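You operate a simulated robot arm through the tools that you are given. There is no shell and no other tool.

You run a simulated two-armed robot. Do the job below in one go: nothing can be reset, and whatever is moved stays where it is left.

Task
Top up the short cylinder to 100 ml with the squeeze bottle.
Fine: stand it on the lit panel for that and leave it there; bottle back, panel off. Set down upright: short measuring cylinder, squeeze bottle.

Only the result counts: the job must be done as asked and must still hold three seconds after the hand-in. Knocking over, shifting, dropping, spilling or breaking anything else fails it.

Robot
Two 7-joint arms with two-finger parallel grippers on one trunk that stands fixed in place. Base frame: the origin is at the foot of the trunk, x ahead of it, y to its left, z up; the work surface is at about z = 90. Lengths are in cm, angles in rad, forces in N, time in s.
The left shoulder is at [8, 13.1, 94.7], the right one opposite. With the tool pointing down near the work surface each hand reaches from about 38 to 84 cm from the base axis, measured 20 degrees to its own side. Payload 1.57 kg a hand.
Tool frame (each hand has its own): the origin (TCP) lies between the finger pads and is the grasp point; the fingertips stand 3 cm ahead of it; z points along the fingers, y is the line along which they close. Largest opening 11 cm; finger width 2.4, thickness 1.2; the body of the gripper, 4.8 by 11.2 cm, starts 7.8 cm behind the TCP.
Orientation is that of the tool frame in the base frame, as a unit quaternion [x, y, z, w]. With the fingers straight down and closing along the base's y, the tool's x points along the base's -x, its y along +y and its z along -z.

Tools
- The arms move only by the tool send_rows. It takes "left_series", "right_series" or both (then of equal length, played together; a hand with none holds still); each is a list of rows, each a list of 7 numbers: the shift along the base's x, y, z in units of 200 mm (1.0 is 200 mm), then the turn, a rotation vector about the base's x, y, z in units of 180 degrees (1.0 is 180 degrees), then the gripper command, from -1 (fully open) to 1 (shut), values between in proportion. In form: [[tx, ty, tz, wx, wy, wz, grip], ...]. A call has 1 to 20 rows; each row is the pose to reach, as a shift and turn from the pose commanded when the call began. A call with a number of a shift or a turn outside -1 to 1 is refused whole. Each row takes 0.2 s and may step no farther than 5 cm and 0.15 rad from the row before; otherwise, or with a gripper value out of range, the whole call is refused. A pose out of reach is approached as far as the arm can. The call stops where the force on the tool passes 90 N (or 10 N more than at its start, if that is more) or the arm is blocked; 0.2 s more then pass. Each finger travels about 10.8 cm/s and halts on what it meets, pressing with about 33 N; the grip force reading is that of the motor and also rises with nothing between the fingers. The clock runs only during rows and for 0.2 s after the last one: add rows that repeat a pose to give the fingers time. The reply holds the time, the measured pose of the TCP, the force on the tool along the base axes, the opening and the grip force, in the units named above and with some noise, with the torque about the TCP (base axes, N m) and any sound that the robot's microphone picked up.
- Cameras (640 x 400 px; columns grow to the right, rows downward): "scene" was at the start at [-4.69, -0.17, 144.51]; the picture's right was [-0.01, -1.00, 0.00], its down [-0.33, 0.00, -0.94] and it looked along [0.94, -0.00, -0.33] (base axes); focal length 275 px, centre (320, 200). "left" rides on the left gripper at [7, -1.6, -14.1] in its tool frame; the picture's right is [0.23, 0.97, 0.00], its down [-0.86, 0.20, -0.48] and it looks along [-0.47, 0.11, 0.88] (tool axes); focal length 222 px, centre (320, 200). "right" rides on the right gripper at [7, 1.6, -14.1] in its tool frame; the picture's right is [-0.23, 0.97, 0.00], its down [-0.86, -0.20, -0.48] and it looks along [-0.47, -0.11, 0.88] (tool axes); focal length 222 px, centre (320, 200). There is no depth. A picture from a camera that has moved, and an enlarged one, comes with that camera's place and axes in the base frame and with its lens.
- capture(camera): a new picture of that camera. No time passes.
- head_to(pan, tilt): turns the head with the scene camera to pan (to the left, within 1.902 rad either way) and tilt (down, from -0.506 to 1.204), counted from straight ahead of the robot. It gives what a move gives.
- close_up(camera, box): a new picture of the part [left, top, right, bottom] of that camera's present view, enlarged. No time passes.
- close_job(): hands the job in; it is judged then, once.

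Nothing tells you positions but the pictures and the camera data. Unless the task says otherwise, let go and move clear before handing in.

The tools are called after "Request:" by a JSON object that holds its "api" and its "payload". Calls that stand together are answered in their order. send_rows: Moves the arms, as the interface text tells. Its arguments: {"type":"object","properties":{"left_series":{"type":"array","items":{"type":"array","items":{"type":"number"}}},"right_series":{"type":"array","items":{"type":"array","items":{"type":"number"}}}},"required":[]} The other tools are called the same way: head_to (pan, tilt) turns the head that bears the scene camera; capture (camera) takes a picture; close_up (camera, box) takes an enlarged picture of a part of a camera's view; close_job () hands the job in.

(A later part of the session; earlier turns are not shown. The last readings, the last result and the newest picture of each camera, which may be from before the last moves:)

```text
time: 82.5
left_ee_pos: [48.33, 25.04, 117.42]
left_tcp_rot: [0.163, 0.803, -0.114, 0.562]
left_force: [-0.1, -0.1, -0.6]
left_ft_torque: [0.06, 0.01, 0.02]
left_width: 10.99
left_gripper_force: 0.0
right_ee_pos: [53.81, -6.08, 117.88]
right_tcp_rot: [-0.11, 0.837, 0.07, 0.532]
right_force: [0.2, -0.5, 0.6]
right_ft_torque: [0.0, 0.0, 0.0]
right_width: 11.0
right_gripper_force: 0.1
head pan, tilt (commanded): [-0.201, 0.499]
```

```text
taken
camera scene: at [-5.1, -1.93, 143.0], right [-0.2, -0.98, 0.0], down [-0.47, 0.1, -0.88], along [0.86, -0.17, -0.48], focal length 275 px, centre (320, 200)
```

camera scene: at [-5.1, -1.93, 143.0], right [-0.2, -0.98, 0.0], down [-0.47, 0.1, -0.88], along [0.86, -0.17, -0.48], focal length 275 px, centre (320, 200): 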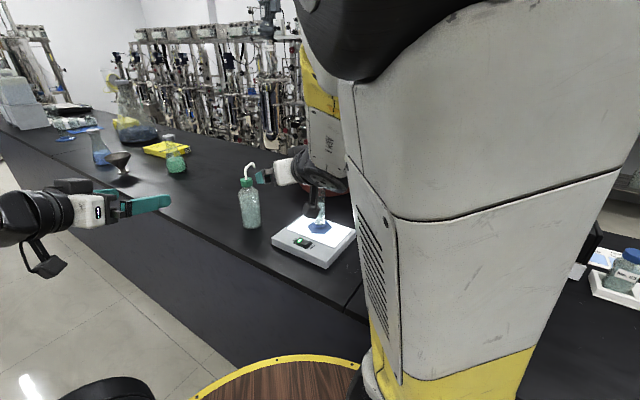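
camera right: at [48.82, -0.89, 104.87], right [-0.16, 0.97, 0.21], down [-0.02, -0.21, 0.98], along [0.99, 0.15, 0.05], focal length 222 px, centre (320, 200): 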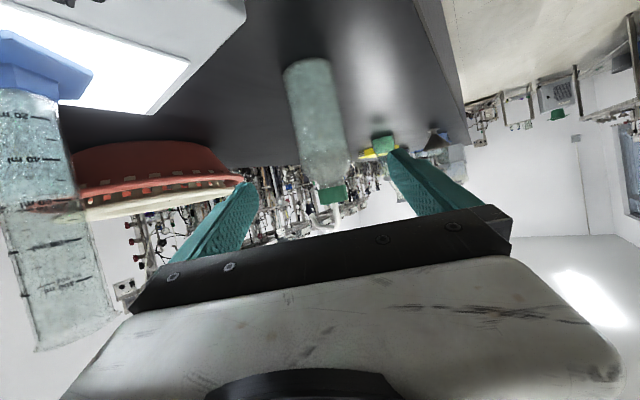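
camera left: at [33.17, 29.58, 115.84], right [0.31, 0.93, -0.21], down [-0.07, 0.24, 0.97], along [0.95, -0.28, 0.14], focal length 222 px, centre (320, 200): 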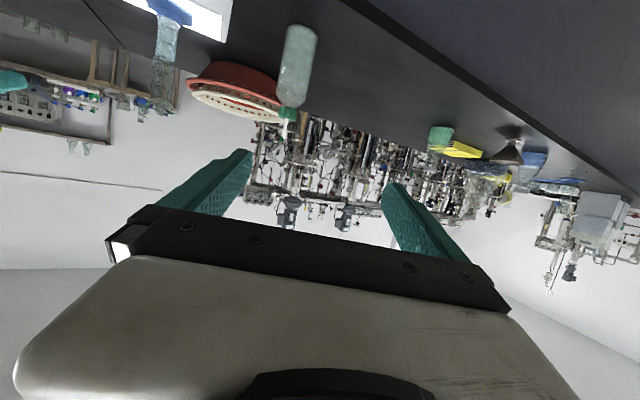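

No head bump this time. I continue to the pre-grasp in front of the bottle.

Request:
{"api": "send_rows", "payload": {"right_series": [[0.09, 0.06, -0.1, 0, 0, 0, -1], [0.18, 0.12, -0.2, 0, 0, 0, -1], [0.27, 0.19, -0.31, 0, 0, 0, -1], [0.36, 0.25, -0.42, 0, 0, 0, -1], [0.45, 0.32, -0.53, 0, 0, 0, -1], [0.535, 0.385, -0.64, 0, 0, 0, -1], [0.535, 0.385, -0.64, 0, 0, 0, -1]]}}

Request:
{"api": "capture", "payload": {"camera": "scene"}}

Request:
{"api": "capture", "payload": {"camera": "right"}}

```text
time: 84.1
left_ee_pos: [48.37, 25.08, 117.43]
left_tcp_rot: [0.163, 0.803, -0.114, 0.562]
left_force: [0.5, 0.2, -0.6]
left_ft_torque: [0.01, -0.03, 0.0]
left_width: 10.98
left_gripper_force: 0.0
right_ee_pos: [64.81, 1.75, 105.43]
right_tcp_rot: [-0.109, 0.836, 0.07, 0.533]
right_force: [0.4, 0.5, -0.7]
right_ft_torque: [-0.02, 0.0, -0.01]
right_width: 11.0
right_gripper_force: 0.1
head pan, tilt (commanded): [-0.201, 0.499]
```

```text
taken
camera scene: at [-5.1, -1.93, 143.0], right [-0.2, -0.98, 0.0], down [-0.47, 0.1, -0.88], along [0.86, -0.17, -0.48], focal length 275 px, centre (320, 200)
```

scene: 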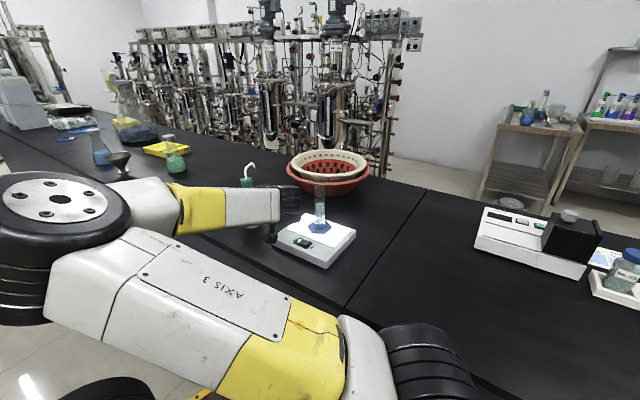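

```text
taken
camera right: at [49.15, -0.74, 105.0], right [-0.16, 0.97, 0.21], down [-0.02, -0.21, 0.98], along [0.99, 0.15, 0.05], focal length 222 px, centre (320, 200)
```

right: 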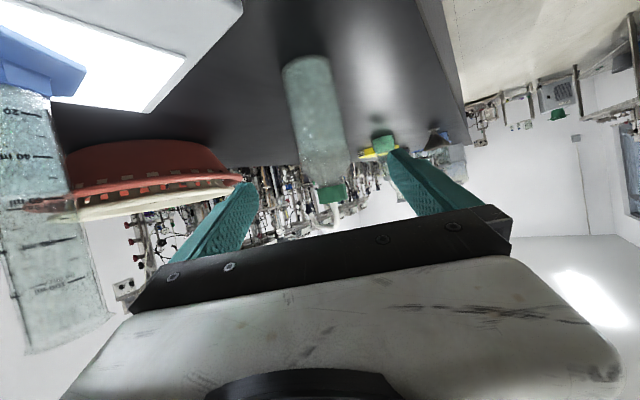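

The right arm is again in its crossed posture at the pre-grasp. I rehearse the pouring pose empty-handed (turn −15°, tilt 20° toward the cylinder) to confirm it's reachable without any flip.

Request:
{"api": "send_rows", "payload": {"right_series": [[-0.08, -0.13, 0.08, 0, 0, -0.02, -1], [-0.16, -0.26, 0.16, 0, 0, -0.042, -1], [-0.24, -0.4, 0.18, 0, 0, -0.0625, -1], [-0.32, -0.54, 0.18, 0, 0, -0.0833, -1], [-0.34, -0.5825, 0.18, 0.02, 0.0313, -0.083, -1], [-0.34, -0.5825, 0.18, 0.04, 0.0627, -0.0828, -1], [-0.34, -0.5825, 0.18, 0.0599, 0.094, -0.0825, -1], [-0.34, -0.5825, 0.18, 0.0599, 0.094, -0.0825, -1]]}}

Request:
{"api": "capture", "payload": {"camera": "scene"}}

Request:
{"api": "capture", "payload": {"camera": "left"}}

Request:
{"api": "capture", "payload": {"camera": "right"}}

```text
time: 85.9
left_ee_pos: [48.29, 24.94, 117.46]
left_tcp_rot: [0.164, 0.802, -0.115, 0.562]
left_force: [-0.6, 0.0, 0.5]
left_ft_torque: [0.01, -0.04, 0.03]
left_width: 11.0
left_gripper_force: 0.0
right_ee_pos: [58.04, -10.04, 108.87]
right_tcp_rot: [0.06, 0.902, 0.094, 0.416]
right_force: [0.2, 0.9, -0.2]
right_ft_torque: [0.03, -0.03, -0.01]
right_width: 11.0
right_gripper_force: 0.1
head pan, tilt (commanded): [-0.201, 0.499]
```

```text
taken
camera scene: at [-5.1, -1.92, 143.0], right [-0.2, -0.98, 0.0], down [-0.47, 0.1, -0.88], along [0.86, -0.17, -0.48], focal length 275 px, centre (320, 200)
```

scene: 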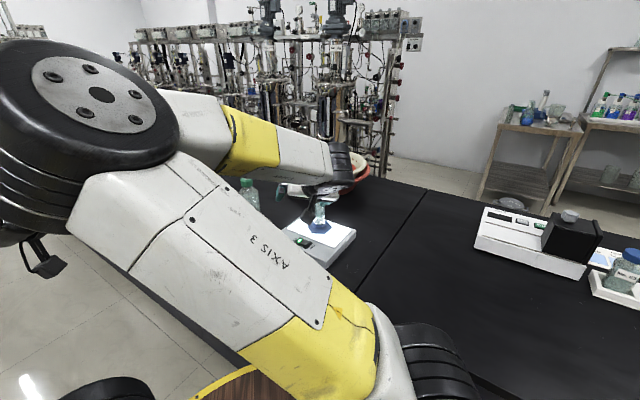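

```text
taken
camera left: at [33.19, 29.58, 115.83], right [0.31, 0.93, -0.21], down [-0.07, 0.24, 0.97], along [0.95, -0.28, 0.14], focal length 222 px, centre (320, 200)
```

left: 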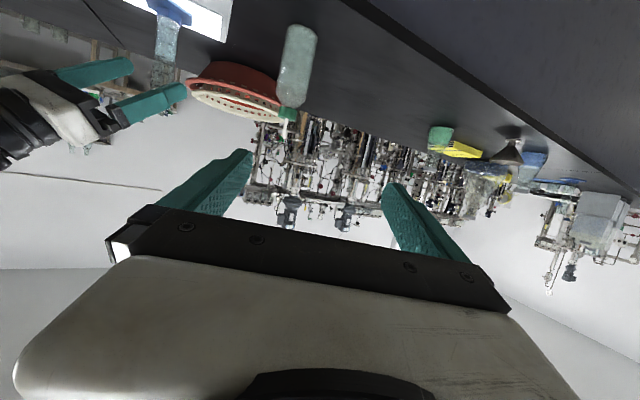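

```text
taken
camera right: at [42.72, -8.73, 113.08], right [0.18, 0.91, 0.38], down [0.18, -0.41, 0.89], along [0.97, -0.09, -0.24], focal length 222 px, centre (320, 200)
```

right: 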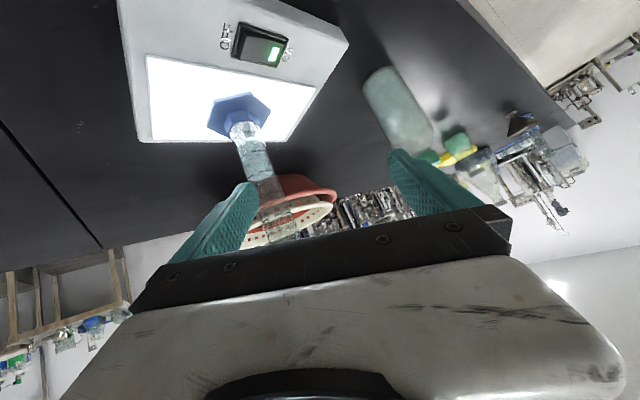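

That pose is reachable, but the hand would block the view of the level. I rehearse a variant turned a further −30° (pouring more from the left side), which should keep the scene camera's line of sight open.

Request:
{"api": "send_rows", "payload": {"right_series": [[0.05, 0.04, 0, 0, 0, -0.034, -1], [0.1, 0.08, 0, 0, 0, -0.067, -1], [0.15, 0.12, 0, 0, 0, -0.1, -1], [0.2, 0.15, 0, 0, 0, -0.134, -1], [0.203, 0.152, 0, 0, 0, -0.1667, -1], [0.203, 0.152, 0, 0, 0, -0.1667, -1]]}}

Request:
{"api": "capture", "payload": {"camera": "scene"}}

Request:
{"api": "capture", "payload": {"camera": "right"}}

```text
time: 87.3
left_ee_pos: [48.21, 24.88, 117.44]
left_tcp_rot: [0.164, 0.803, -0.114, 0.562]
left_force: [-0.7, 0.2, -0.6]
left_ft_torque: [-0.01, -0.02, 0.01]
left_width: 10.98
left_gripper_force: 0.1
right_ee_pos: [62.16, -7.03, 108.88]
right_tcp_rot: [0.292, 0.856, -0.018, 0.427]
right_force: [-0.6, -0.7, -0.2]
right_ft_torque: [0.0, -0.03, 0.0]
right_width: 11.03
right_gripper_force: 0.1
head pan, tilt (commanded): [-0.201, 0.499]
```

```text
taken
camera scene: at [-5.1, -1.92, 143.0], right [-0.2, -0.98, 0.0], down [-0.47, 0.1, -0.88], along [0.86, -0.17, -0.48], focal length 275 px, centre (320, 200)
```

scene: 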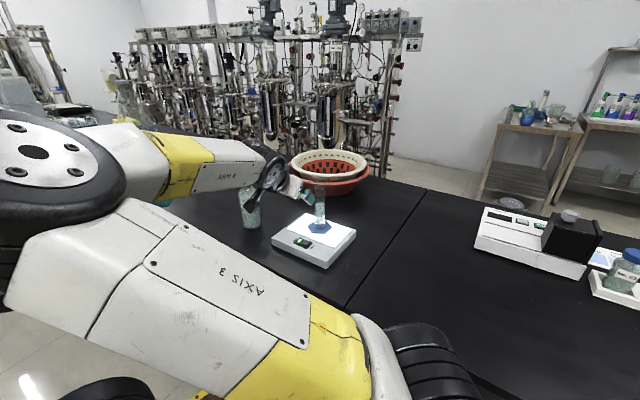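

```text
taken
camera right: at [49.52, 1.76, 113.03], right [0.61, 0.7, 0.38], down [-0.05, -0.45, 0.89], along [0.79, -0.56, -0.24], focal length 222 px, centre (320, 200)
```

right: 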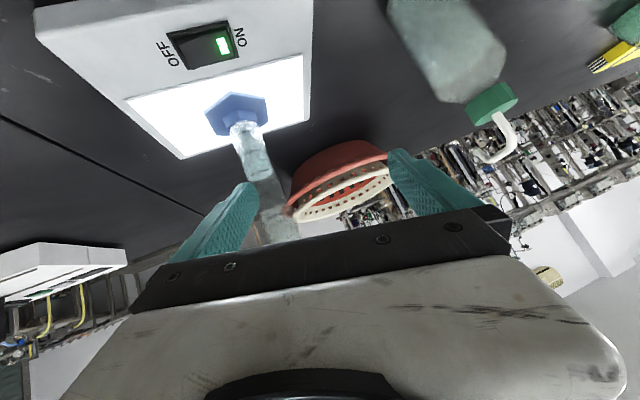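

This pose works and leaves the scene camera a clear view of the cylinder. Now I retrace to the pre-grasp in front of the bottle.

Request:
{"api": "send_rows", "payload": {"right_series": [[0.0166, 0.055, -0.01, -0.0105, -0.0096, 0.0309, -1], [0.0331, 0.11, -0.03, -0.021, -0.0193, 0.0619, -1], [0.05, 0.165, -0.05, -0.0315, -0.0289, 0.0928, -1], [0.0663, 0.22, -0.07, -0.042, -0.0386, 0.1237, -1], [0.083, 0.275, -0.1, -0.0525, -0.0482, 0.1546, -1], [0.0994, 0.33, -0.125, -0.063, -0.0578, 0.1856, -1], [0.116, 0.385, -0.15, -0.0735, -0.0675, 0.2165, -1], [0.1325, 0.439, -0.1725, -0.084, -0.0771, 0.2474, -1], [0.1325, 0.439, -0.1725, -0.084, -0.0771, 0.2474, -1]]}}

Request:
{"api": "capture", "payload": {"camera": "right"}}

Request:
{"api": "close_up", "payload": {"camera": "right", "box": [240, 30, 400, 230]}}

```text
time: 89.3
left_ee_pos: [48.32, 25.1, 117.42]
left_tcp_rot: [0.164, 0.803, -0.115, 0.562]
left_force: [0.2, -0.5, -0.2]
left_ft_torque: [0.0, 0.0, -0.01]
left_width: 10.96
left_gripper_force: 0.1
right_ee_pos: [64.6, 1.82, 105.38]
right_tcp_rot: [-0.111, 0.836, 0.071, 0.532]
right_force: [-0.3, -0.3, -1.0]
right_ft_torque: [-0.03, 0.02, 0.01]
right_width: 11.03
right_gripper_force: 0.0
head pan, tilt (commanded): [-0.201, 0.499]
```

```text
taken
camera right: at [48.89, -0.59, 104.99], right [-0.16, 0.97, 0.21], down [-0.02, -0.21, 0.98], along [0.99, 0.15, 0.05], focal length 222 px, centre (320, 200)
```

right: 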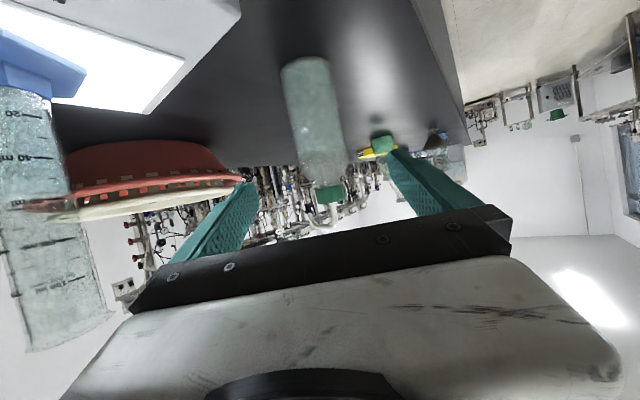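

```text
2.00 times, centred on (320, 130) of right
camera zoom: at [48.89, -0.59, 104.99], right [-0.16, 0.97, 0.21], down [-0.02, -0.21, 0.98], along [0.99, 0.15, 0.05], focal length 444 px, centre (320, 340)
```

zoom: 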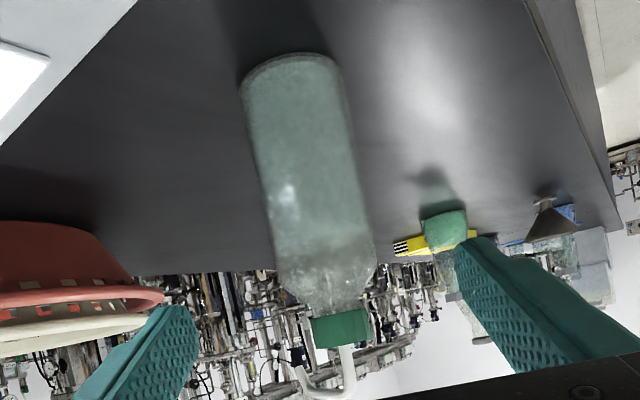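

The bottle is exactly on the right gripper's axis. I advance to surround it.

Request:
{"api": "send_rows", "payload": {"right_series": [[0.1, 0.027, -0.053, 0, 0, 0, -1], [0.24, 0.065, -0.127, 0, 0, 0, -1], [0.38, 0.103, -0.2, 0, 0, 0, -1], [0.51, 0.139, -0.27, 0, 0, 0, -1], [0.6125, 0.1665, -0.325, 0, 0, 0, -1], [0.6125, 0.1665, -0.325, 0, 0, 0, -1]]}}

Request:
{"api": "capture", "payload": {"camera": "right"}}

Request:
{"api": "capture", "payload": {"camera": "left"}}

Request:
{"api": "capture", "payload": {"camera": "scene"}}

```text
time: 90.7
left_ee_pos: [48.26, 24.94, 117.5]
left_tcp_rot: [0.164, 0.803, -0.114, 0.562]
left_force: [0.5, 0.4, 0.6]
left_ft_torque: [-0.01, 0.01, -0.02]
left_width: 11.03
left_gripper_force: 0.2
right_ee_pos: [77.19, 5.01, 99.13]
right_tcp_rot: [-0.11, 0.837, 0.07, 0.532]
right_force: [0.6, -0.7, -0.4]
right_ft_torque: [0.02, -0.02, -0.04]
right_width: 11.0
right_gripper_force: 0.1
head pan, tilt (commanded): [-0.201, 0.499]
```

```text
taken
camera right: at [61.49, 2.69, 98.73], right [-0.16, 0.97, 0.21], down [-0.02, -0.21, 0.98], along [0.99, 0.15, 0.05], focal length 222 px, centre (320, 200)
```

right: 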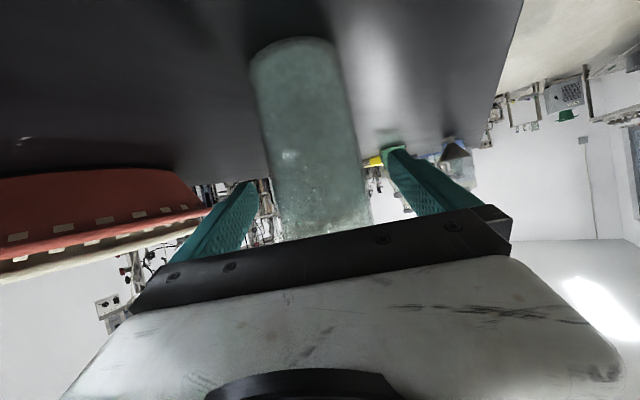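

```text
taken
camera left: at [33.19, 29.58, 115.83], right [0.31, 0.93, -0.21], down [-0.07, 0.24, 0.97], along [0.95, -0.28, 0.14], focal length 222 px, centre (320, 200)
```

left: 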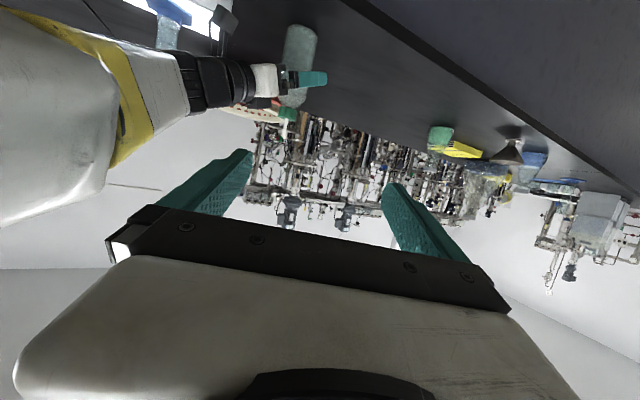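

```text
taken
camera scene: at [-5.1, -1.92, 143.0], right [-0.2, -0.98, 0.0], down [-0.47, 0.1, -0.88], along [0.86, -0.17, -0.48], focal length 275 px, centre (320, 200)
```

scene: 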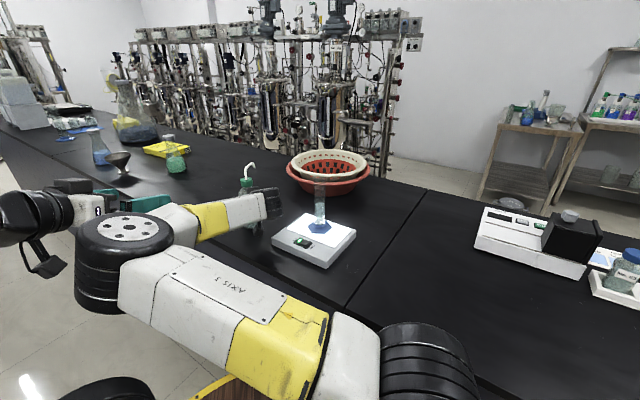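

The bottle sits centred in the right gripper. The right elbow is fairly near the left hand, so I move the left hand further out, then close the right fingers in stages.

Request:
{"api": "send_rows", "payload": {"left_series": [[-0.02, 0.1, 0, 0, 0, 0, -1], [-0.04, 0.2, 0, 0, 0, 0, -1], [-0.06, 0.3, 0, 0, 0, 0, -1], [-0.08, 0.4, 0, 0, 0, 0, -1], [-0.08, 0.4, 0, 0, 0, 0, -1]], "right_series": [[0, 0, 0, 0, 0, 0, -1], [0, 0, 0, 0, 0, 0, -0.7], [0, 0, 0, 0, 0, 0, -0.4], [0, 0, 0, 0, 0, 0, -0.24], [0, 0, 0, 0, 0, 0, -0.21]]}}

Request:
{"api": "send_rows", "payload": {"right_series": [[0, 0, 0, 0, 0, 0, -0.19], [0, 0, 0, 0, 0, 0, -0.18], [0, 0, 0, 0, 0, 0, -0.18]]}}

Request:
{"api": "send_rows", "payload": {"right_series": [[0, 0, 0, 0, 0, 0, -0.17], [0, 0, 0, 0, 0, 0, -0.155], [0, 0, 0, 0, 0, 0, -0.155]]}}

```text
time: 91.9
left_ee_pos: [46.68, 33.05, 117.51]
left_tcp_rot: [0.164, 0.803, -0.115, 0.562]
left_force: [0.1, 0.0, 0.0]
left_ft_torque: [0.01, 0.0, 0.0]
left_width: 11.01
left_gripper_force: 0.1
right_ee_pos: [77.09, 5.1, 98.92]
right_tcp_rot: [-0.11, 0.836, 0.071, 0.533]
right_force: [-0.2, 0.9, 0.4]
right_ft_torque: [-0.02, 0.0, 0.02]
right_width: 6.7
right_gripper_force: 0.1
head pan, tilt (commanded): [-0.201, 0.499]
```

```text
time: 92.7
left_ee_pos: [46.69, 33.0, 117.49]
left_tcp_rot: [0.164, 0.803, -0.115, 0.562]
left_force: [0.0, 0.4, -0.8]
left_ft_torque: [0.0, -0.03, -0.03]
left_width: 10.99
left_gripper_force: 0.0
right_ee_pos: [77.22, 4.94, 99.04]
right_tcp_rot: [-0.111, 0.836, 0.071, 0.532]
right_force: [-0.4, 1.8, -0.9]
right_ft_torque: [0.01, -0.02, -0.01]
right_width: 6.61
right_gripper_force: 0.9
head pan, tilt (commanded): [-0.201, 0.499]
```

```text
time: 93.5
left_ee_pos: [46.55, 33.03, 117.6]
left_tcp_rot: [0.164, 0.803, -0.115, 0.562]
left_force: [-0.6, 0.3, 0.5]
left_ft_torque: [0.0, -0.02, -0.01]
left_width: 11.01
left_gripper_force: 0.1
right_ee_pos: [77.2, 5.15, 99.09]
right_tcp_rot: [-0.11, 0.836, 0.071, 0.532]
right_force: [-0.1, 0.8, 1.5]
right_ft_torque: [0.09, -0.03, 0.02]
right_width: 6.55
right_gripper_force: 33.1
head pan, tilt (commanded): [-0.201, 0.499]
```

The right hand now holds the bottle (6.55 cm, 33 N). I lift it 5 cm straight up and check.

Request:
{"api": "send_rows", "payload": {"right_series": [[0, 0, 0.02, 0, 0, 0, -0.155], [0, 0, 0.07, 0, 0, 0, -0.155], [0, 0, 0.14, 0, 0, 0, -0.155], [0, 0, 0.21, 0, 0, 0, -0.155], [0, 0, 0.25, 0, 0, 0, -0.155], [0, 0, 0.25, 0, 0, 0, -0.155]]}}

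Request:
{"api": "close_up", "payload": {"camera": "scene", "box": [180, 120, 380, 260]}}

Request:
{"api": "close_up", "payload": {"camera": "left", "box": [100, 0, 360, 160]}}

```text
time: 94.9
left_ee_pos: [46.66, 32.95, 117.54]
left_tcp_rot: [0.163, 0.803, -0.114, 0.562]
left_force: [0.1, -0.9, -0.4]
left_ft_torque: [-0.01, -0.01, 0.0]
left_width: 11.02
left_gripper_force: 0.1
right_ee_pos: [76.94, 5.15, 104.06]
right_tcp_rot: [-0.11, 0.836, 0.07, 0.533]
right_force: [0.3, -0.8, -3.4]
right_ft_torque: [0.0, 0.02, 0.01]
right_width: 6.5
right_gripper_force: 33.0
head pan, tilt (commanded): [-0.201, 0.499]
```

```text
2.86 times, centred on (280, 190) of scene
camera zoom: at [-5.08, -1.92, 143.0], right [-0.2, -0.98, 0.0], down [-0.47, 0.1, -0.88], along [0.86, -0.17, -0.48], focal length 787 px, centre (434, 229)
```

zoom: 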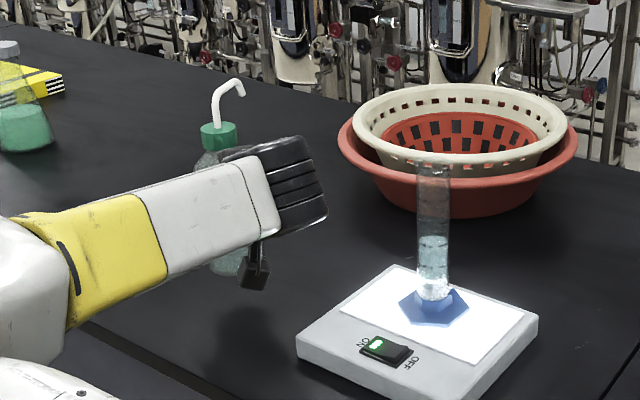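

```text
2.46 times, centred on (230, 80) of left
camera zoom: at [31.53, 37.6, 115.86], right [0.31, 0.93, -0.21], down [-0.07, 0.24, 0.97], along [0.95, -0.28, 0.14], focal length 547 px, centre (542, 495)
```

zoom: 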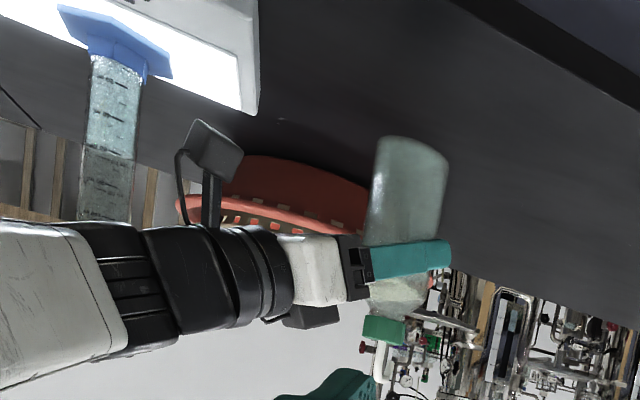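

The bottle is lifted and upright. I carry it back along the approach line to the waypoint in front-left of the panel.

Request:
{"api": "send_rows", "payload": {"right_series": [[-0.04, -0.01, 0.03, 0, 0, 0, -0.155], [-0.13, -0.035, 0.08, 0, 0, 0, -0.155], [-0.25, -0.066, 0.13, 0, 0, 0, -0.155], [-0.37, -0.098, 0.165, 0, 0, 0, -0.155], [-0.49, -0.13, 0.175, 0, 0, 0, -0.155], [-0.58, -0.155, 0.175, 0, 0, 0, -0.155], [-0.62, -0.165, 0.175, 0, 0, 0, -0.155], [-0.62, -0.165, 0.175, 0, 0, 0, -0.155]]}}

Request:
{"api": "send_rows", "payload": {"right_series": [[-0.02, -0.01, 0.02, 0, 0, -0.015, -0.155], [-0.05, -0.03, 0.05, 0, 0, -0.045, -0.155], [-0.09, -0.06, 0.08, 0, 0, -0.08, -0.155], [-0.13, -0.09, 0.1, 0, 0, -0.12, -0.155], [-0.165, -0.115, 0.1, 0, 0, -0.16, -0.155], [-0.19, -0.13, 0.1, 0, 0, -0.2, -0.155], [-0.205, -0.14, 0.1, 0, 0, -0.235, -0.155], [-0.205, -0.14, 0.1, 0, 0, -0.25, -0.155], [-0.205, -0.14, 0.1, 0, 0, -0.25, -0.155]]}}

Request:
{"api": "capture", "payload": {"camera": "scene"}}

Request:
{"api": "close_up", "payload": {"camera": "scene", "box": [240, 120, 380, 260]}}

```text
time: 96.7
left_ee_pos: [46.76, 32.89, 117.53]
left_tcp_rot: [0.164, 0.803, -0.115, 0.562]
left_force: [-0.3, 0.0, -0.3]
left_ft_torque: [-0.01, 0.0, 0.03]
left_width: 11.01
left_gripper_force: 0.1
right_ee_pos: [64.54, 1.66, 107.38]
right_tcp_rot: [-0.11, 0.836, 0.07, 0.533]
right_force: [0.9, -0.3, -4.0]
right_ft_torque: [0.01, 0.0, 0.0]
right_width: 6.53
right_gripper_force: 33.1
head pan, tilt (commanded): [-0.201, 0.499]
```

```text
time: 98.7
left_ee_pos: [46.59, 33.04, 117.5]
left_tcp_rot: [0.163, 0.804, -0.113, 0.561]
left_force: [0.0, 0.0, -0.3]
left_ft_torque: [-0.01, 0.0, 0.03]
left_width: 11.01
left_gripper_force: 0.0
right_ee_pos: [60.37, -0.86, 110.42]
right_tcp_rot: [0.239, 0.822, -0.101, 0.506]
right_force: [0.1, -1.0, -3.2]
right_ft_torque: [0.02, 0.0, 0.0]
right_width: 6.53
right_gripper_force: 32.7
head pan, tilt (commanded): [-0.201, 0.499]
```

```text
taken
camera scene: at [-5.09, -1.92, 143.0], right [-0.2, -0.98, 0.0], down [-0.47, 0.1, -0.88], along [0.86, -0.17, -0.48], focal length 275 px, centre (320, 200)
```

scene: 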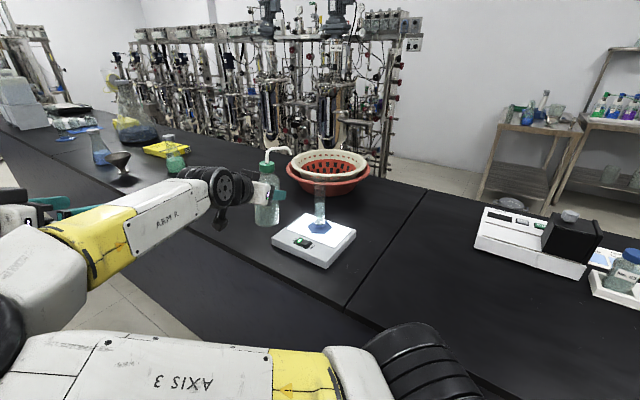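

```text
2.86 times, centred on (310, 190) of scene
camera zoom: at [-5.09, -1.92, 143.0], right [-0.2, -0.98, 0.0], down [-0.47, 0.1, -0.88], along [0.86, -0.17, -0.48], focal length 787 px, centre (349, 229)
```

zoom: 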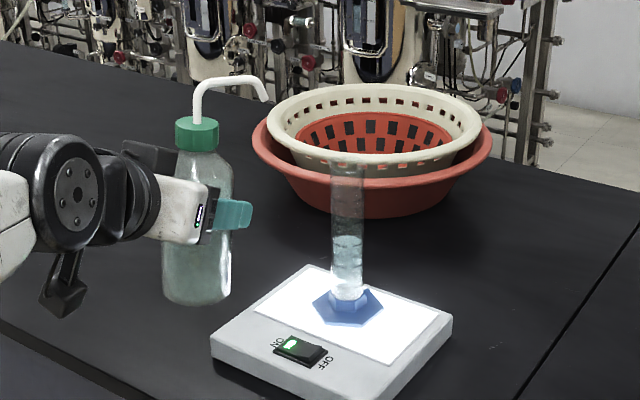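

The bottle is upright with the nozzle toward the cylinder and the view is clear. Now I tilt it 20° forward in place.

Request:
{"api": "send_rows", "payload": {"right_series": [[0, 0, 0, 0.0174, 0.0063, 0, -0.155], [0, 0, 0, 0.0348, 0.0127, 0, -0.155], [0, 0, 0, 0.0522, 0.019, 0, -0.155], [0, 0, 0, 0.0696, 0.0253, 0, -0.155], [0, 0, 0, 0.087, 0.0317, 0, -0.155], [0, 0, 0, 0.1044, 0.038, 0, -0.155], [0, 0, 0, 0.1044, 0.038, 0, -0.155]]}}

Request:
{"api": "close_up", "payload": {"camera": "scene", "box": [240, 120, 380, 260]}}

Request:
{"api": "capture", "payload": {"camera": "left"}}

```text
time: 100.3
left_ee_pos: [46.6, 32.99, 117.56]
left_tcp_rot: [0.163, 0.803, -0.114, 0.562]
left_force: [0.4, -0.1, 0.2]
left_ft_torque: [0.03, -0.02, 0.03]
left_width: 11.0
left_gripper_force: 0.1
right_ee_pos: [60.54, -0.95, 109.41]
right_tcp_rot: [0.291, 0.856, -0.017, 0.427]
right_force: [-0.4, 0.6, -3.8]
right_ft_torque: [-0.02, 0.0, 0.02]
right_width: 6.5
right_gripper_force: 33.3
head pan, tilt (commanded): [-0.201, 0.499]
```

```text
2.86 times, centred on (310, 190) of scene
camera zoom: at [-5.09, -1.92, 143.0], right [-0.2, -0.98, 0.0], down [-0.47, 0.1, -0.88], along [0.86, -0.17, -0.48], focal length 787 px, centre (349, 229)
```

zoom: 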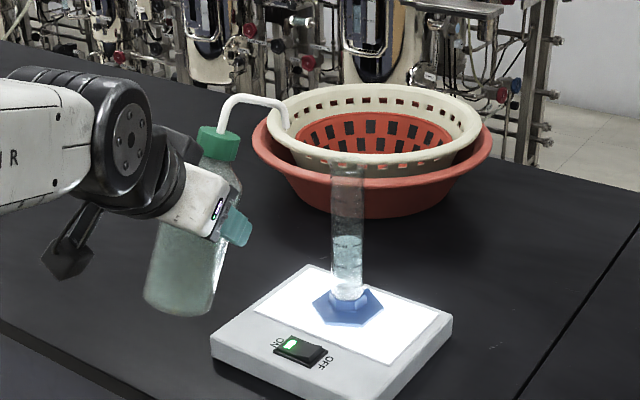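

```text
taken
camera left: at [31.52, 37.6, 115.86], right [0.31, 0.93, -0.21], down [-0.07, 0.24, 0.97], along [0.95, -0.28, 0.14], focal length 222 px, centre (320, 200)
```

left: 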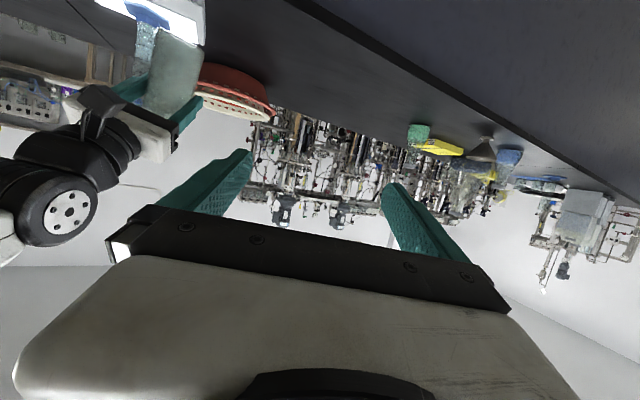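

The tilted bottle looks right. I zoom on the tip to refine its position before moving over the mouth.

Request:
{"api": "close_up", "payload": {"camera": "scene", "box": [285, 145, 325, 170]}}

Request:
{"api": "close_up", "payload": {"camera": "left", "box": [90, 0, 230, 160]}}

Request:
{"api": "capture", "payload": {"camera": "right"}}

```text
16.00 times, centred on (305, 158) of scene
camera zoom: at [-5.09, -1.92, 143.0], right [-0.2, -0.98, 0.0], down [-0.47, 0.1, -0.88], along [0.86, -0.17, -0.48], focal length 4406 px, centre (560, 880)
```

zoom: 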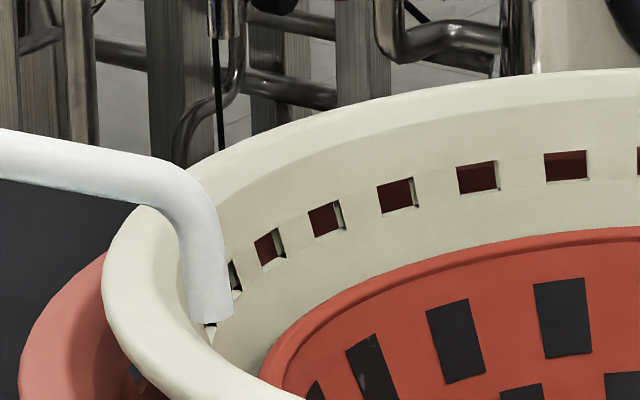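

```text
2.50 times, centred on (160, 80) of left
camera zoom: at [31.52, 37.6, 115.86], right [0.31, 0.93, -0.21], down [-0.07, 0.24, 0.97], along [0.95, -0.28, 0.14], focal length 555 px, centre (720, 500)
```

zoom: 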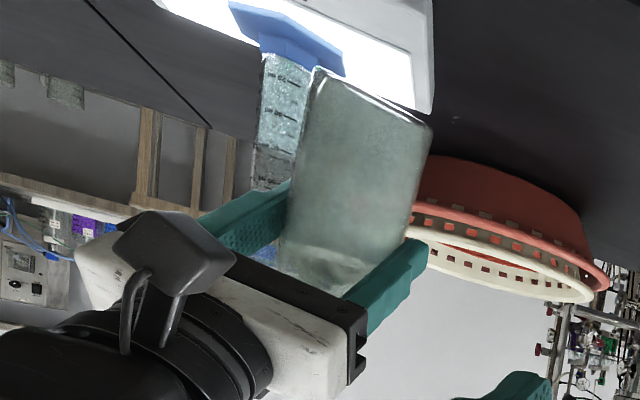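

```text
taken
camera right: at [47.84, 7.74, 113.64], right [0.61, 0.7, 0.38], down [-0.05, -0.45, 0.89], along [0.79, -0.56, -0.24], focal length 222 px, centre (320, 200)
```

right: 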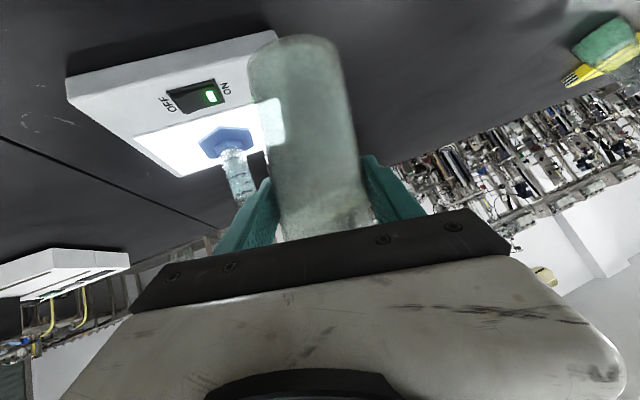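

The tip is at about (63.5, -10.0, 116.1). I move it over the cylinder mouth at this height (about 4.5 cm above the rim).

Request:
{"api": "send_rows", "payload": {"right_series": [[0.01, -0.03, 0, 0, 0, 0, -0.155], [0.03, -0.09, 0, 0, 0, 0, -0.155], [0.05, -0.16, 0, 0, 0, 0, -0.155], [0.07, -0.23, 0, 0, 0, 0, -0.155], [0.085, -0.275, 0, 0, 0, 0, -0.155], [0.0925, -0.295, 0, 0, 0, 0, -0.155], [0.0925, -0.295, 0, 0, 0, 0, -0.155]]}}

Request:
{"api": "close_up", "payload": {"camera": "scene", "box": [290, 145, 354, 195]}}

Request:
{"api": "capture", "payload": {"camera": "scene"}}

Request:
{"api": "capture", "payload": {"camera": "right"}}

```text
time: 101.9
left_ee_pos: [46.65, 33.04, 117.46]
left_tcp_rot: [0.164, 0.803, -0.114, 0.561]
left_force: [0.7, 1.1, -0.1]
left_ft_torque: [-0.02, -0.01, 0.0]
left_width: 10.98
left_gripper_force: 0.0
right_ee_pos: [62.38, -6.82, 109.45]
right_tcp_rot: [0.291, 0.856, -0.017, 0.427]
right_force: [0.0, 0.5, -3.3]
right_ft_torque: [-0.01, -0.02, -0.01]
right_width: 6.53
right_gripper_force: 33.2
head pan, tilt (commanded): [-0.201, 0.499]
```

```text
8.00 times, centred on (322, 170) of scene
camera zoom: at [-5.09, -1.92, 143.0], right [-0.2, -0.98, 0.0], down [-0.47, 0.1, -0.88], along [0.86, -0.17, -0.48], focal length 2203 px, centre (304, 440)
```

zoom: 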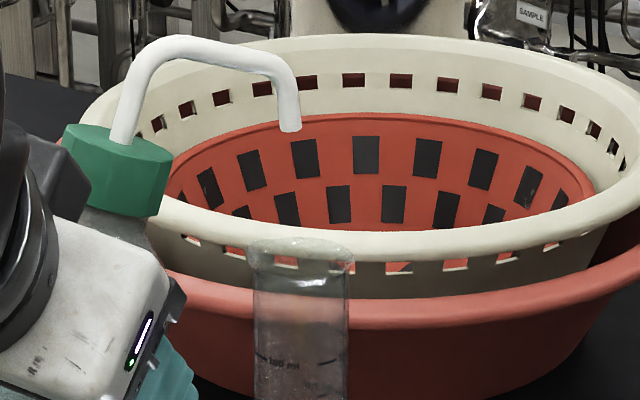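

```text
taken
camera scene: at [-5.09, -1.92, 143.0], right [-0.2, -0.98, 0.0], down [-0.47, 0.1, -0.88], along [0.86, -0.17, -0.48], focal length 275 px, centre (320, 200)
```

scene: 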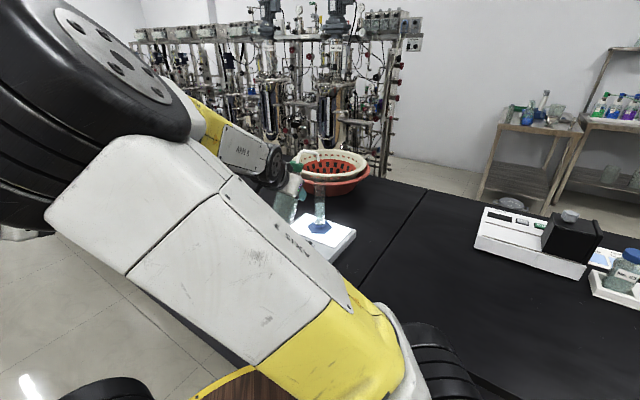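

```text
taken
camera right: at [49.66, 1.88, 113.54], right [0.61, 0.7, 0.38], down [-0.05, -0.45, 0.89], along [0.79, -0.56, -0.24], focal length 222 px, centre (320, 200)
```

right: 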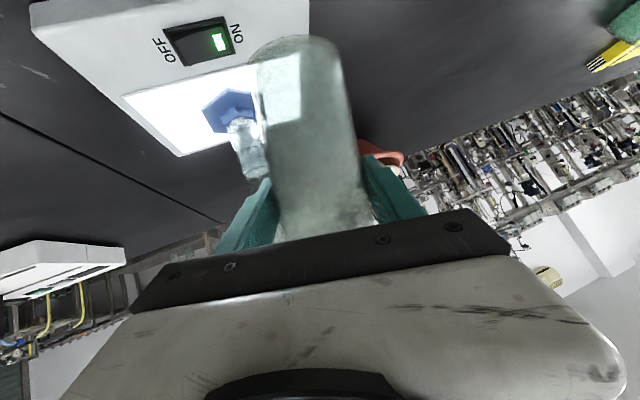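

The tip is nearly centred over the mouth (about 0.4 cm short in −y, which suits its slight outward angle). I shift 0.2 cm and lower so the tip is ~1.3 cm above the rim.

Request:
{"api": "send_rows", "payload": {"right_series": [[0.003, -0.01, -0.02, 0, 0, 0, -0.155], [0.003, -0.01, -0.06, 0, 0, 0, -0.155], [0.003, -0.01, -0.11, 0, 0, 0, -0.155], [0.003, -0.01, -0.15, 0, 0, 0, -0.155], [0.003, -0.01, -0.16, 0, 0, 0, -0.155], [0.003, -0.01, -0.16, 0, 0, 0, -0.155]]}}

Request:
{"api": "close_up", "payload": {"camera": "scene", "box": [290, 150, 354, 190]}}

Request:
{"api": "close_up", "payload": {"camera": "scene", "box": [296, 165, 344, 240]}}

```text
time: 103.3
left_ee_pos: [46.66, 32.93, 117.47]
left_tcp_rot: [0.164, 0.803, -0.115, 0.562]
left_force: [0.6, -0.2, 0.3]
left_ft_torque: [0.02, -0.01, 0.0]
left_width: 11.01
left_gripper_force: 0.1
right_ee_pos: [62.41, -7.15, 106.22]
right_tcp_rot: [0.291, 0.856, -0.017, 0.427]
right_force: [0.1, 1.0, -3.4]
right_ft_torque: [-0.01, -0.01, -0.02]
right_width: 6.49
right_gripper_force: 33.0
head pan, tilt (commanded): [-0.201, 0.499]
```

```text
10.00 times, centred on (322, 170) of scene
camera zoom: at [-5.09, -1.92, 143.0], right [-0.2, -0.98, 0.0], down [-0.47, 0.1, -0.88], along [0.86, -0.17, -0.48], focal length 2754 px, centre (300, 500)
```

zoom: 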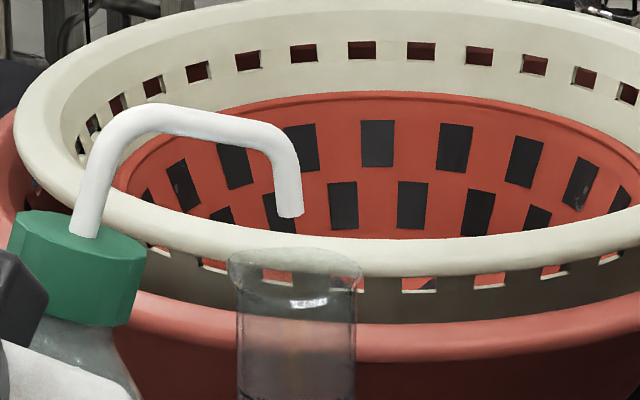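

```text
5.33 times, centred on (320, 202) of scene
camera zoom: at [-5.09, -1.92, 143.0], right [-0.2, -0.98, 0.0], down [-0.47, 0.1, -0.88], along [0.86, -0.17, -0.48], focal length 1469 px, centre (320, 187)
```

zoom: 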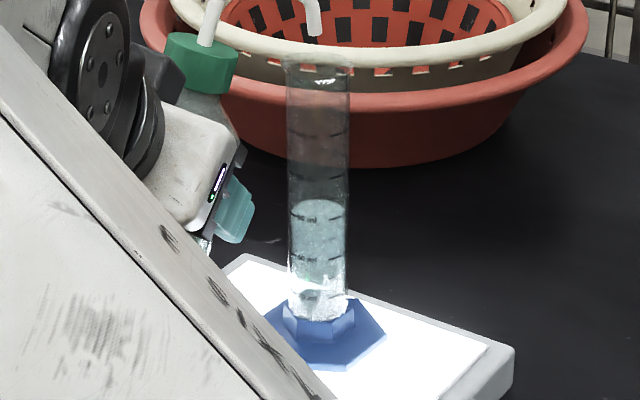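

The tip is centred over the mouth. Now I try squeezing: command the fingers a bit tighter for a short moment and check.

Request:
{"api": "send_rows", "payload": {"right_series": [[0, 0, 0, 0, 0, 0, -0.1], [0, 0, 0, 0, 0, 0, -0.1]]}}

Request:
{"api": "close_up", "payload": {"camera": "scene", "box": [296, 150, 344, 230]}}

```text
time: 103.9
left_ee_pos: [46.66, 32.99, 117.6]
left_tcp_rot: [0.164, 0.803, -0.115, 0.562]
left_force: [0.4, 0.4, 0.0]
left_ft_torque: [-0.01, -0.01, -0.02]
left_width: 10.97
left_gripper_force: 0.1
right_ee_pos: [62.43, -7.13, 106.33]
right_tcp_rot: [0.291, 0.856, -0.017, 0.427]
right_force: [-0.8, 0.6, -3.9]
right_ft_torque: [-0.02, 0.01, 0.02]
right_width: 6.52
right_gripper_force: 33.0
head pan, tilt (commanded): [-0.201, 0.499]
```

```text
5.00 times, centred on (320, 190) of scene
camera zoom: at [-5.09, -1.92, 143.0], right [-0.2, -0.98, 0.0], down [-0.47, 0.1, -0.88], along [0.86, -0.17, -0.48], focal length 1377 px, centre (320, 250)
```

zoom: 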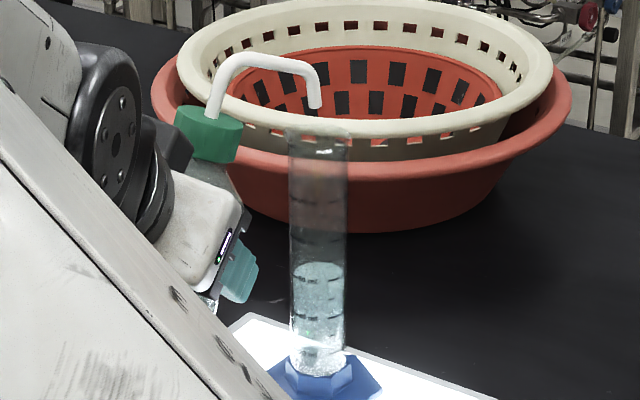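

No flow yet. I try a tighter command step.

Request:
{"api": "send_rows", "payload": {"right_series": [[0, 0, 0, 0, 0, 0, 0.1], [0, 0, 0, 0, 0, 0, 0.1]]}}

Request:
{"api": "close_up", "payload": {"camera": "scene", "box": [296, 150, 344, 230]}}

```text
time: 104.5
left_ee_pos: [46.53, 33.0, 117.54]
left_tcp_rot: [0.164, 0.803, -0.115, 0.562]
left_force: [-0.3, 0.7, 0.4]
left_ft_torque: [-0.02, 0.0, 0.01]
left_width: 11.01
left_gripper_force: 0.0
right_ee_pos: [62.25, -7.05, 106.28]
right_tcp_rot: [0.291, 0.856, -0.016, 0.427]
right_force: [-0.3, 0.1, -4.2]
right_ft_torque: [-0.01, -0.03, 0.0]
right_width: 6.52
right_gripper_force: 33.0
head pan, tilt (commanded): [-0.201, 0.499]
```

```text
5.00 times, centred on (320, 190) of scene
camera zoom: at [-5.09, -1.92, 143.0], right [-0.2, -0.98, 0.0], down [-0.47, 0.1, -0.88], along [0.86, -0.17, -0.48], focal length 1377 px, centre (320, 250)
```

zoom: 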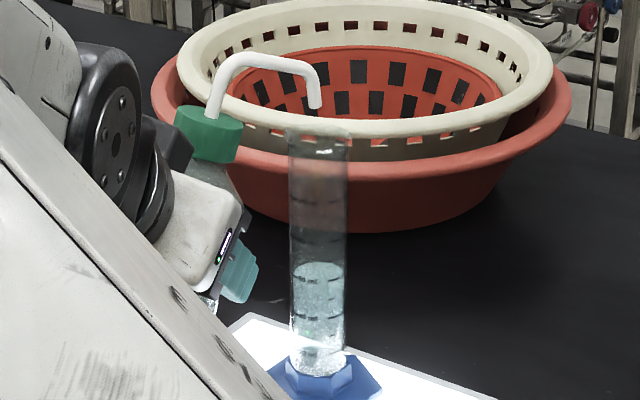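

Still none. I try a stronger squeeze command.

Request:
{"api": "send_rows", "payload": {"right_series": [[0, 0, 0, 0, 0, 0, 0.5], [0, 0, 0, 0, 0, 0, 0.5]]}}

Request:
{"api": "close_up", "payload": {"camera": "scene", "box": [296, 150, 344, 230]}}

```text
time: 105.1
left_ee_pos: [46.6, 33.06, 117.51]
left_tcp_rot: [0.163, 0.802, -0.114, 0.563]
left_force: [-0.5, 0.5, -0.1]
left_ft_torque: [0.01, 0.0, 0.01]
left_width: 11.01
left_gripper_force: 0.0
right_ee_pos: [62.24, -7.19, 106.25]
right_tcp_rot: [0.291, 0.856, -0.017, 0.427]
right_force: [0.5, 0.2, -4.0]
right_ft_torque: [0.01, -0.01, -0.01]
right_width: 6.52
right_gripper_force: 32.9
head pan, tilt (commanded): [-0.201, 0.499]
```

```text
5.00 times, centred on (320, 190) of scene
camera zoom: at [-5.09, -1.92, 143.0], right [-0.2, -0.98, 0.0], down [-0.47, 0.1, -0.88], along [0.86, -0.17, -0.48], focal length 1377 px, centre (320, 250)
```

zoom: 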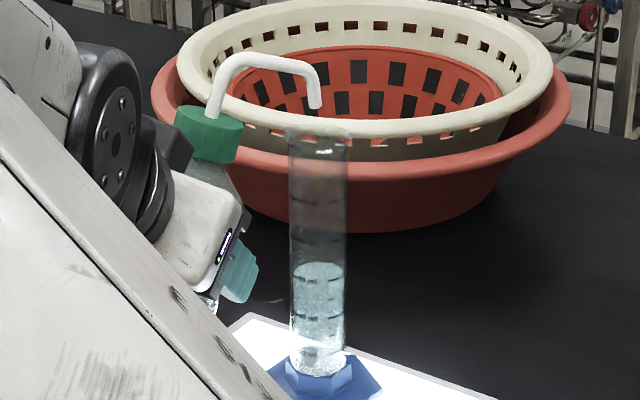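

I try the full close command briefly.

Request:
{"api": "send_rows", "payload": {"right_series": [[0, 0, 0, 0, 0, 0, 0.8], [0, 0, 0, 0, 0, 0, 1.0], [0, 0, 0, 0, 0, 0, 1.0]]}}

Request:
{"api": "close_up", "payload": {"camera": "scene", "box": [296, 150, 344, 230]}}

```text
time: 105.9
left_ee_pos: [46.7, 33.08, 117.49]
left_tcp_rot: [0.164, 0.803, -0.114, 0.562]
left_force: [-0.6, -0.4, 0.5]
left_ft_torque: [0.0, 0.0, -0.02]
left_width: 11.01
left_gripper_force: 0.1
right_ee_pos: [62.38, -7.03, 106.2]
right_tcp_rot: [0.291, 0.856, -0.018, 0.427]
right_force: [0.9, -0.3, -3.1]
right_ft_torque: [0.0, 0.03, 0.02]
right_width: 6.5
right_gripper_force: 33.1
head pan, tilt (commanded): [-0.201, 0.499]
```

```text
5.00 times, centred on (320, 190) of scene
camera zoom: at [-5.09, -1.92, 143.0], right [-0.2, -0.98, 0.0], down [-0.47, 0.1, -0.88], along [0.86, -0.17, -0.48], focal length 1377 px, centre (320, 250)
```

zoom: 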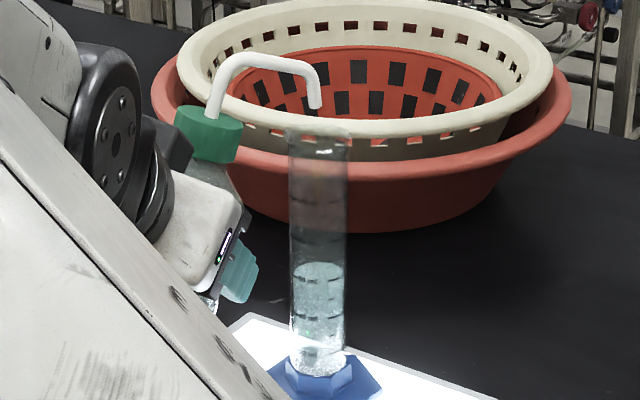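

No flow upright-ish even at full squeeze, so flow probably needs more tilt. I return to the holding grip and tilt to 30° about the tip, keeping the tip over the mouth.

Request:
{"api": "send_rows", "payload": {"right_series": [[-0.006, 0.016, 0.029, 0.0174, 0.0063, 0, -0.155], [-0.012, 0.033, 0.058, 0.0348, 0.0127, 0, -0.155], [-0.0175, 0.0485, 0.0875, 0.0522, 0.019, 0, -0.155], [-0.0175, 0.0485, 0.0875, 0.0522, 0.019, 0, -0.155]]}}

Request:
{"api": "close_up", "payload": {"camera": "scene", "box": [280, 140, 360, 230]}}

```text
time: 106.9
left_ee_pos: [46.69, 32.93, 117.47]
left_tcp_rot: [0.164, 0.802, -0.115, 0.562]
left_force: [0.7, 0.3, 0.1]
left_ft_torque: [0.0, -0.01, -0.01]
left_width: 11.0
left_gripper_force: 0.1
right_ee_pos: [62.12, -6.25, 107.89]
right_tcp_rot: [0.325, 0.867, 0.045, 0.376]
right_force: [-0.1, 0.6, -3.7]
right_ft_torque: [-0.05, -0.05, -0.02]
right_width: 6.53
right_gripper_force: 32.8
head pan, tilt (commanded): [-0.201, 0.499]
```

```text
4.44 times, centred on (320, 185) of scene
camera zoom: at [-5.08, -1.92, 143.0], right [-0.2, -0.98, 0.0], down [-0.47, 0.1, -0.88], along [0.86, -0.17, -0.48], focal length 1224 px, centre (320, 267)
```

zoom: 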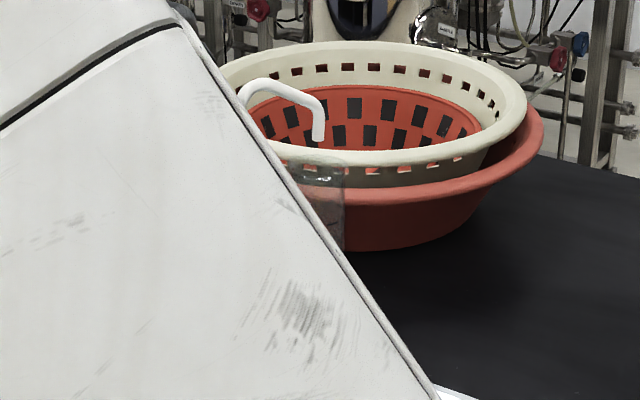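

The arm now blocks part of the scene view. I check the overall picture and the other cameras.

Request:
{"api": "capture", "payload": {"camera": "scene"}}

Request:
{"api": "capture", "payload": {"camera": "right"}}

Request:
{"api": "capture", "payload": {"camera": "left"}}

```text
taken
camera scene: at [-5.08, -1.92, 143.0], right [-0.2, -0.98, 0.0], down [-0.47, 0.1, -0.88], along [0.86, -0.17, -0.48], focal length 275 px, centre (320, 200)
```

scene: 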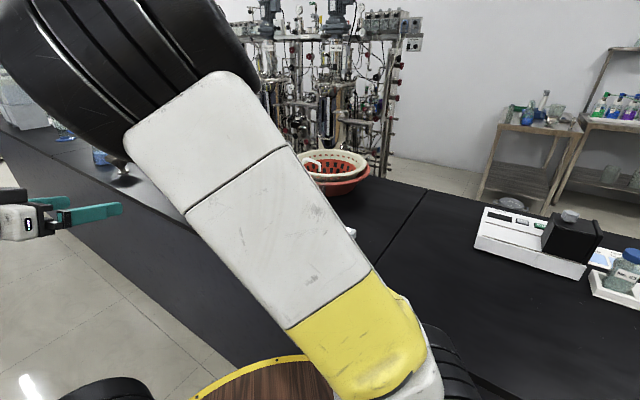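

```text
taken
camera right: at [49.64, 1.64, 114.28], right [0.63, 0.63, 0.45], down [0.0, -0.59, 0.81], along [0.78, -0.51, -0.37], focal length 222 px, centre (320, 200)
```

right: 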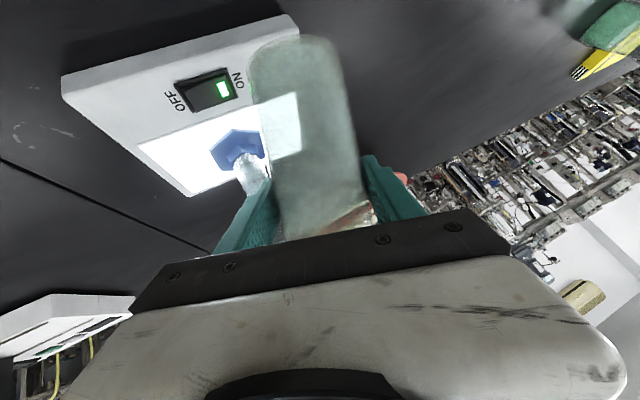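

```text
taken
camera left: at [31.53, 37.6, 115.86], right [0.31, 0.93, -0.21], down [-0.07, 0.24, 0.97], along [0.95, -0.28, 0.14], focal length 222 px, centre (320, 200)
```

left: 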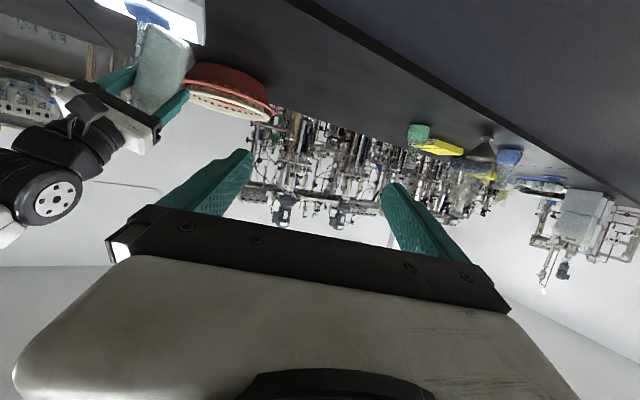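

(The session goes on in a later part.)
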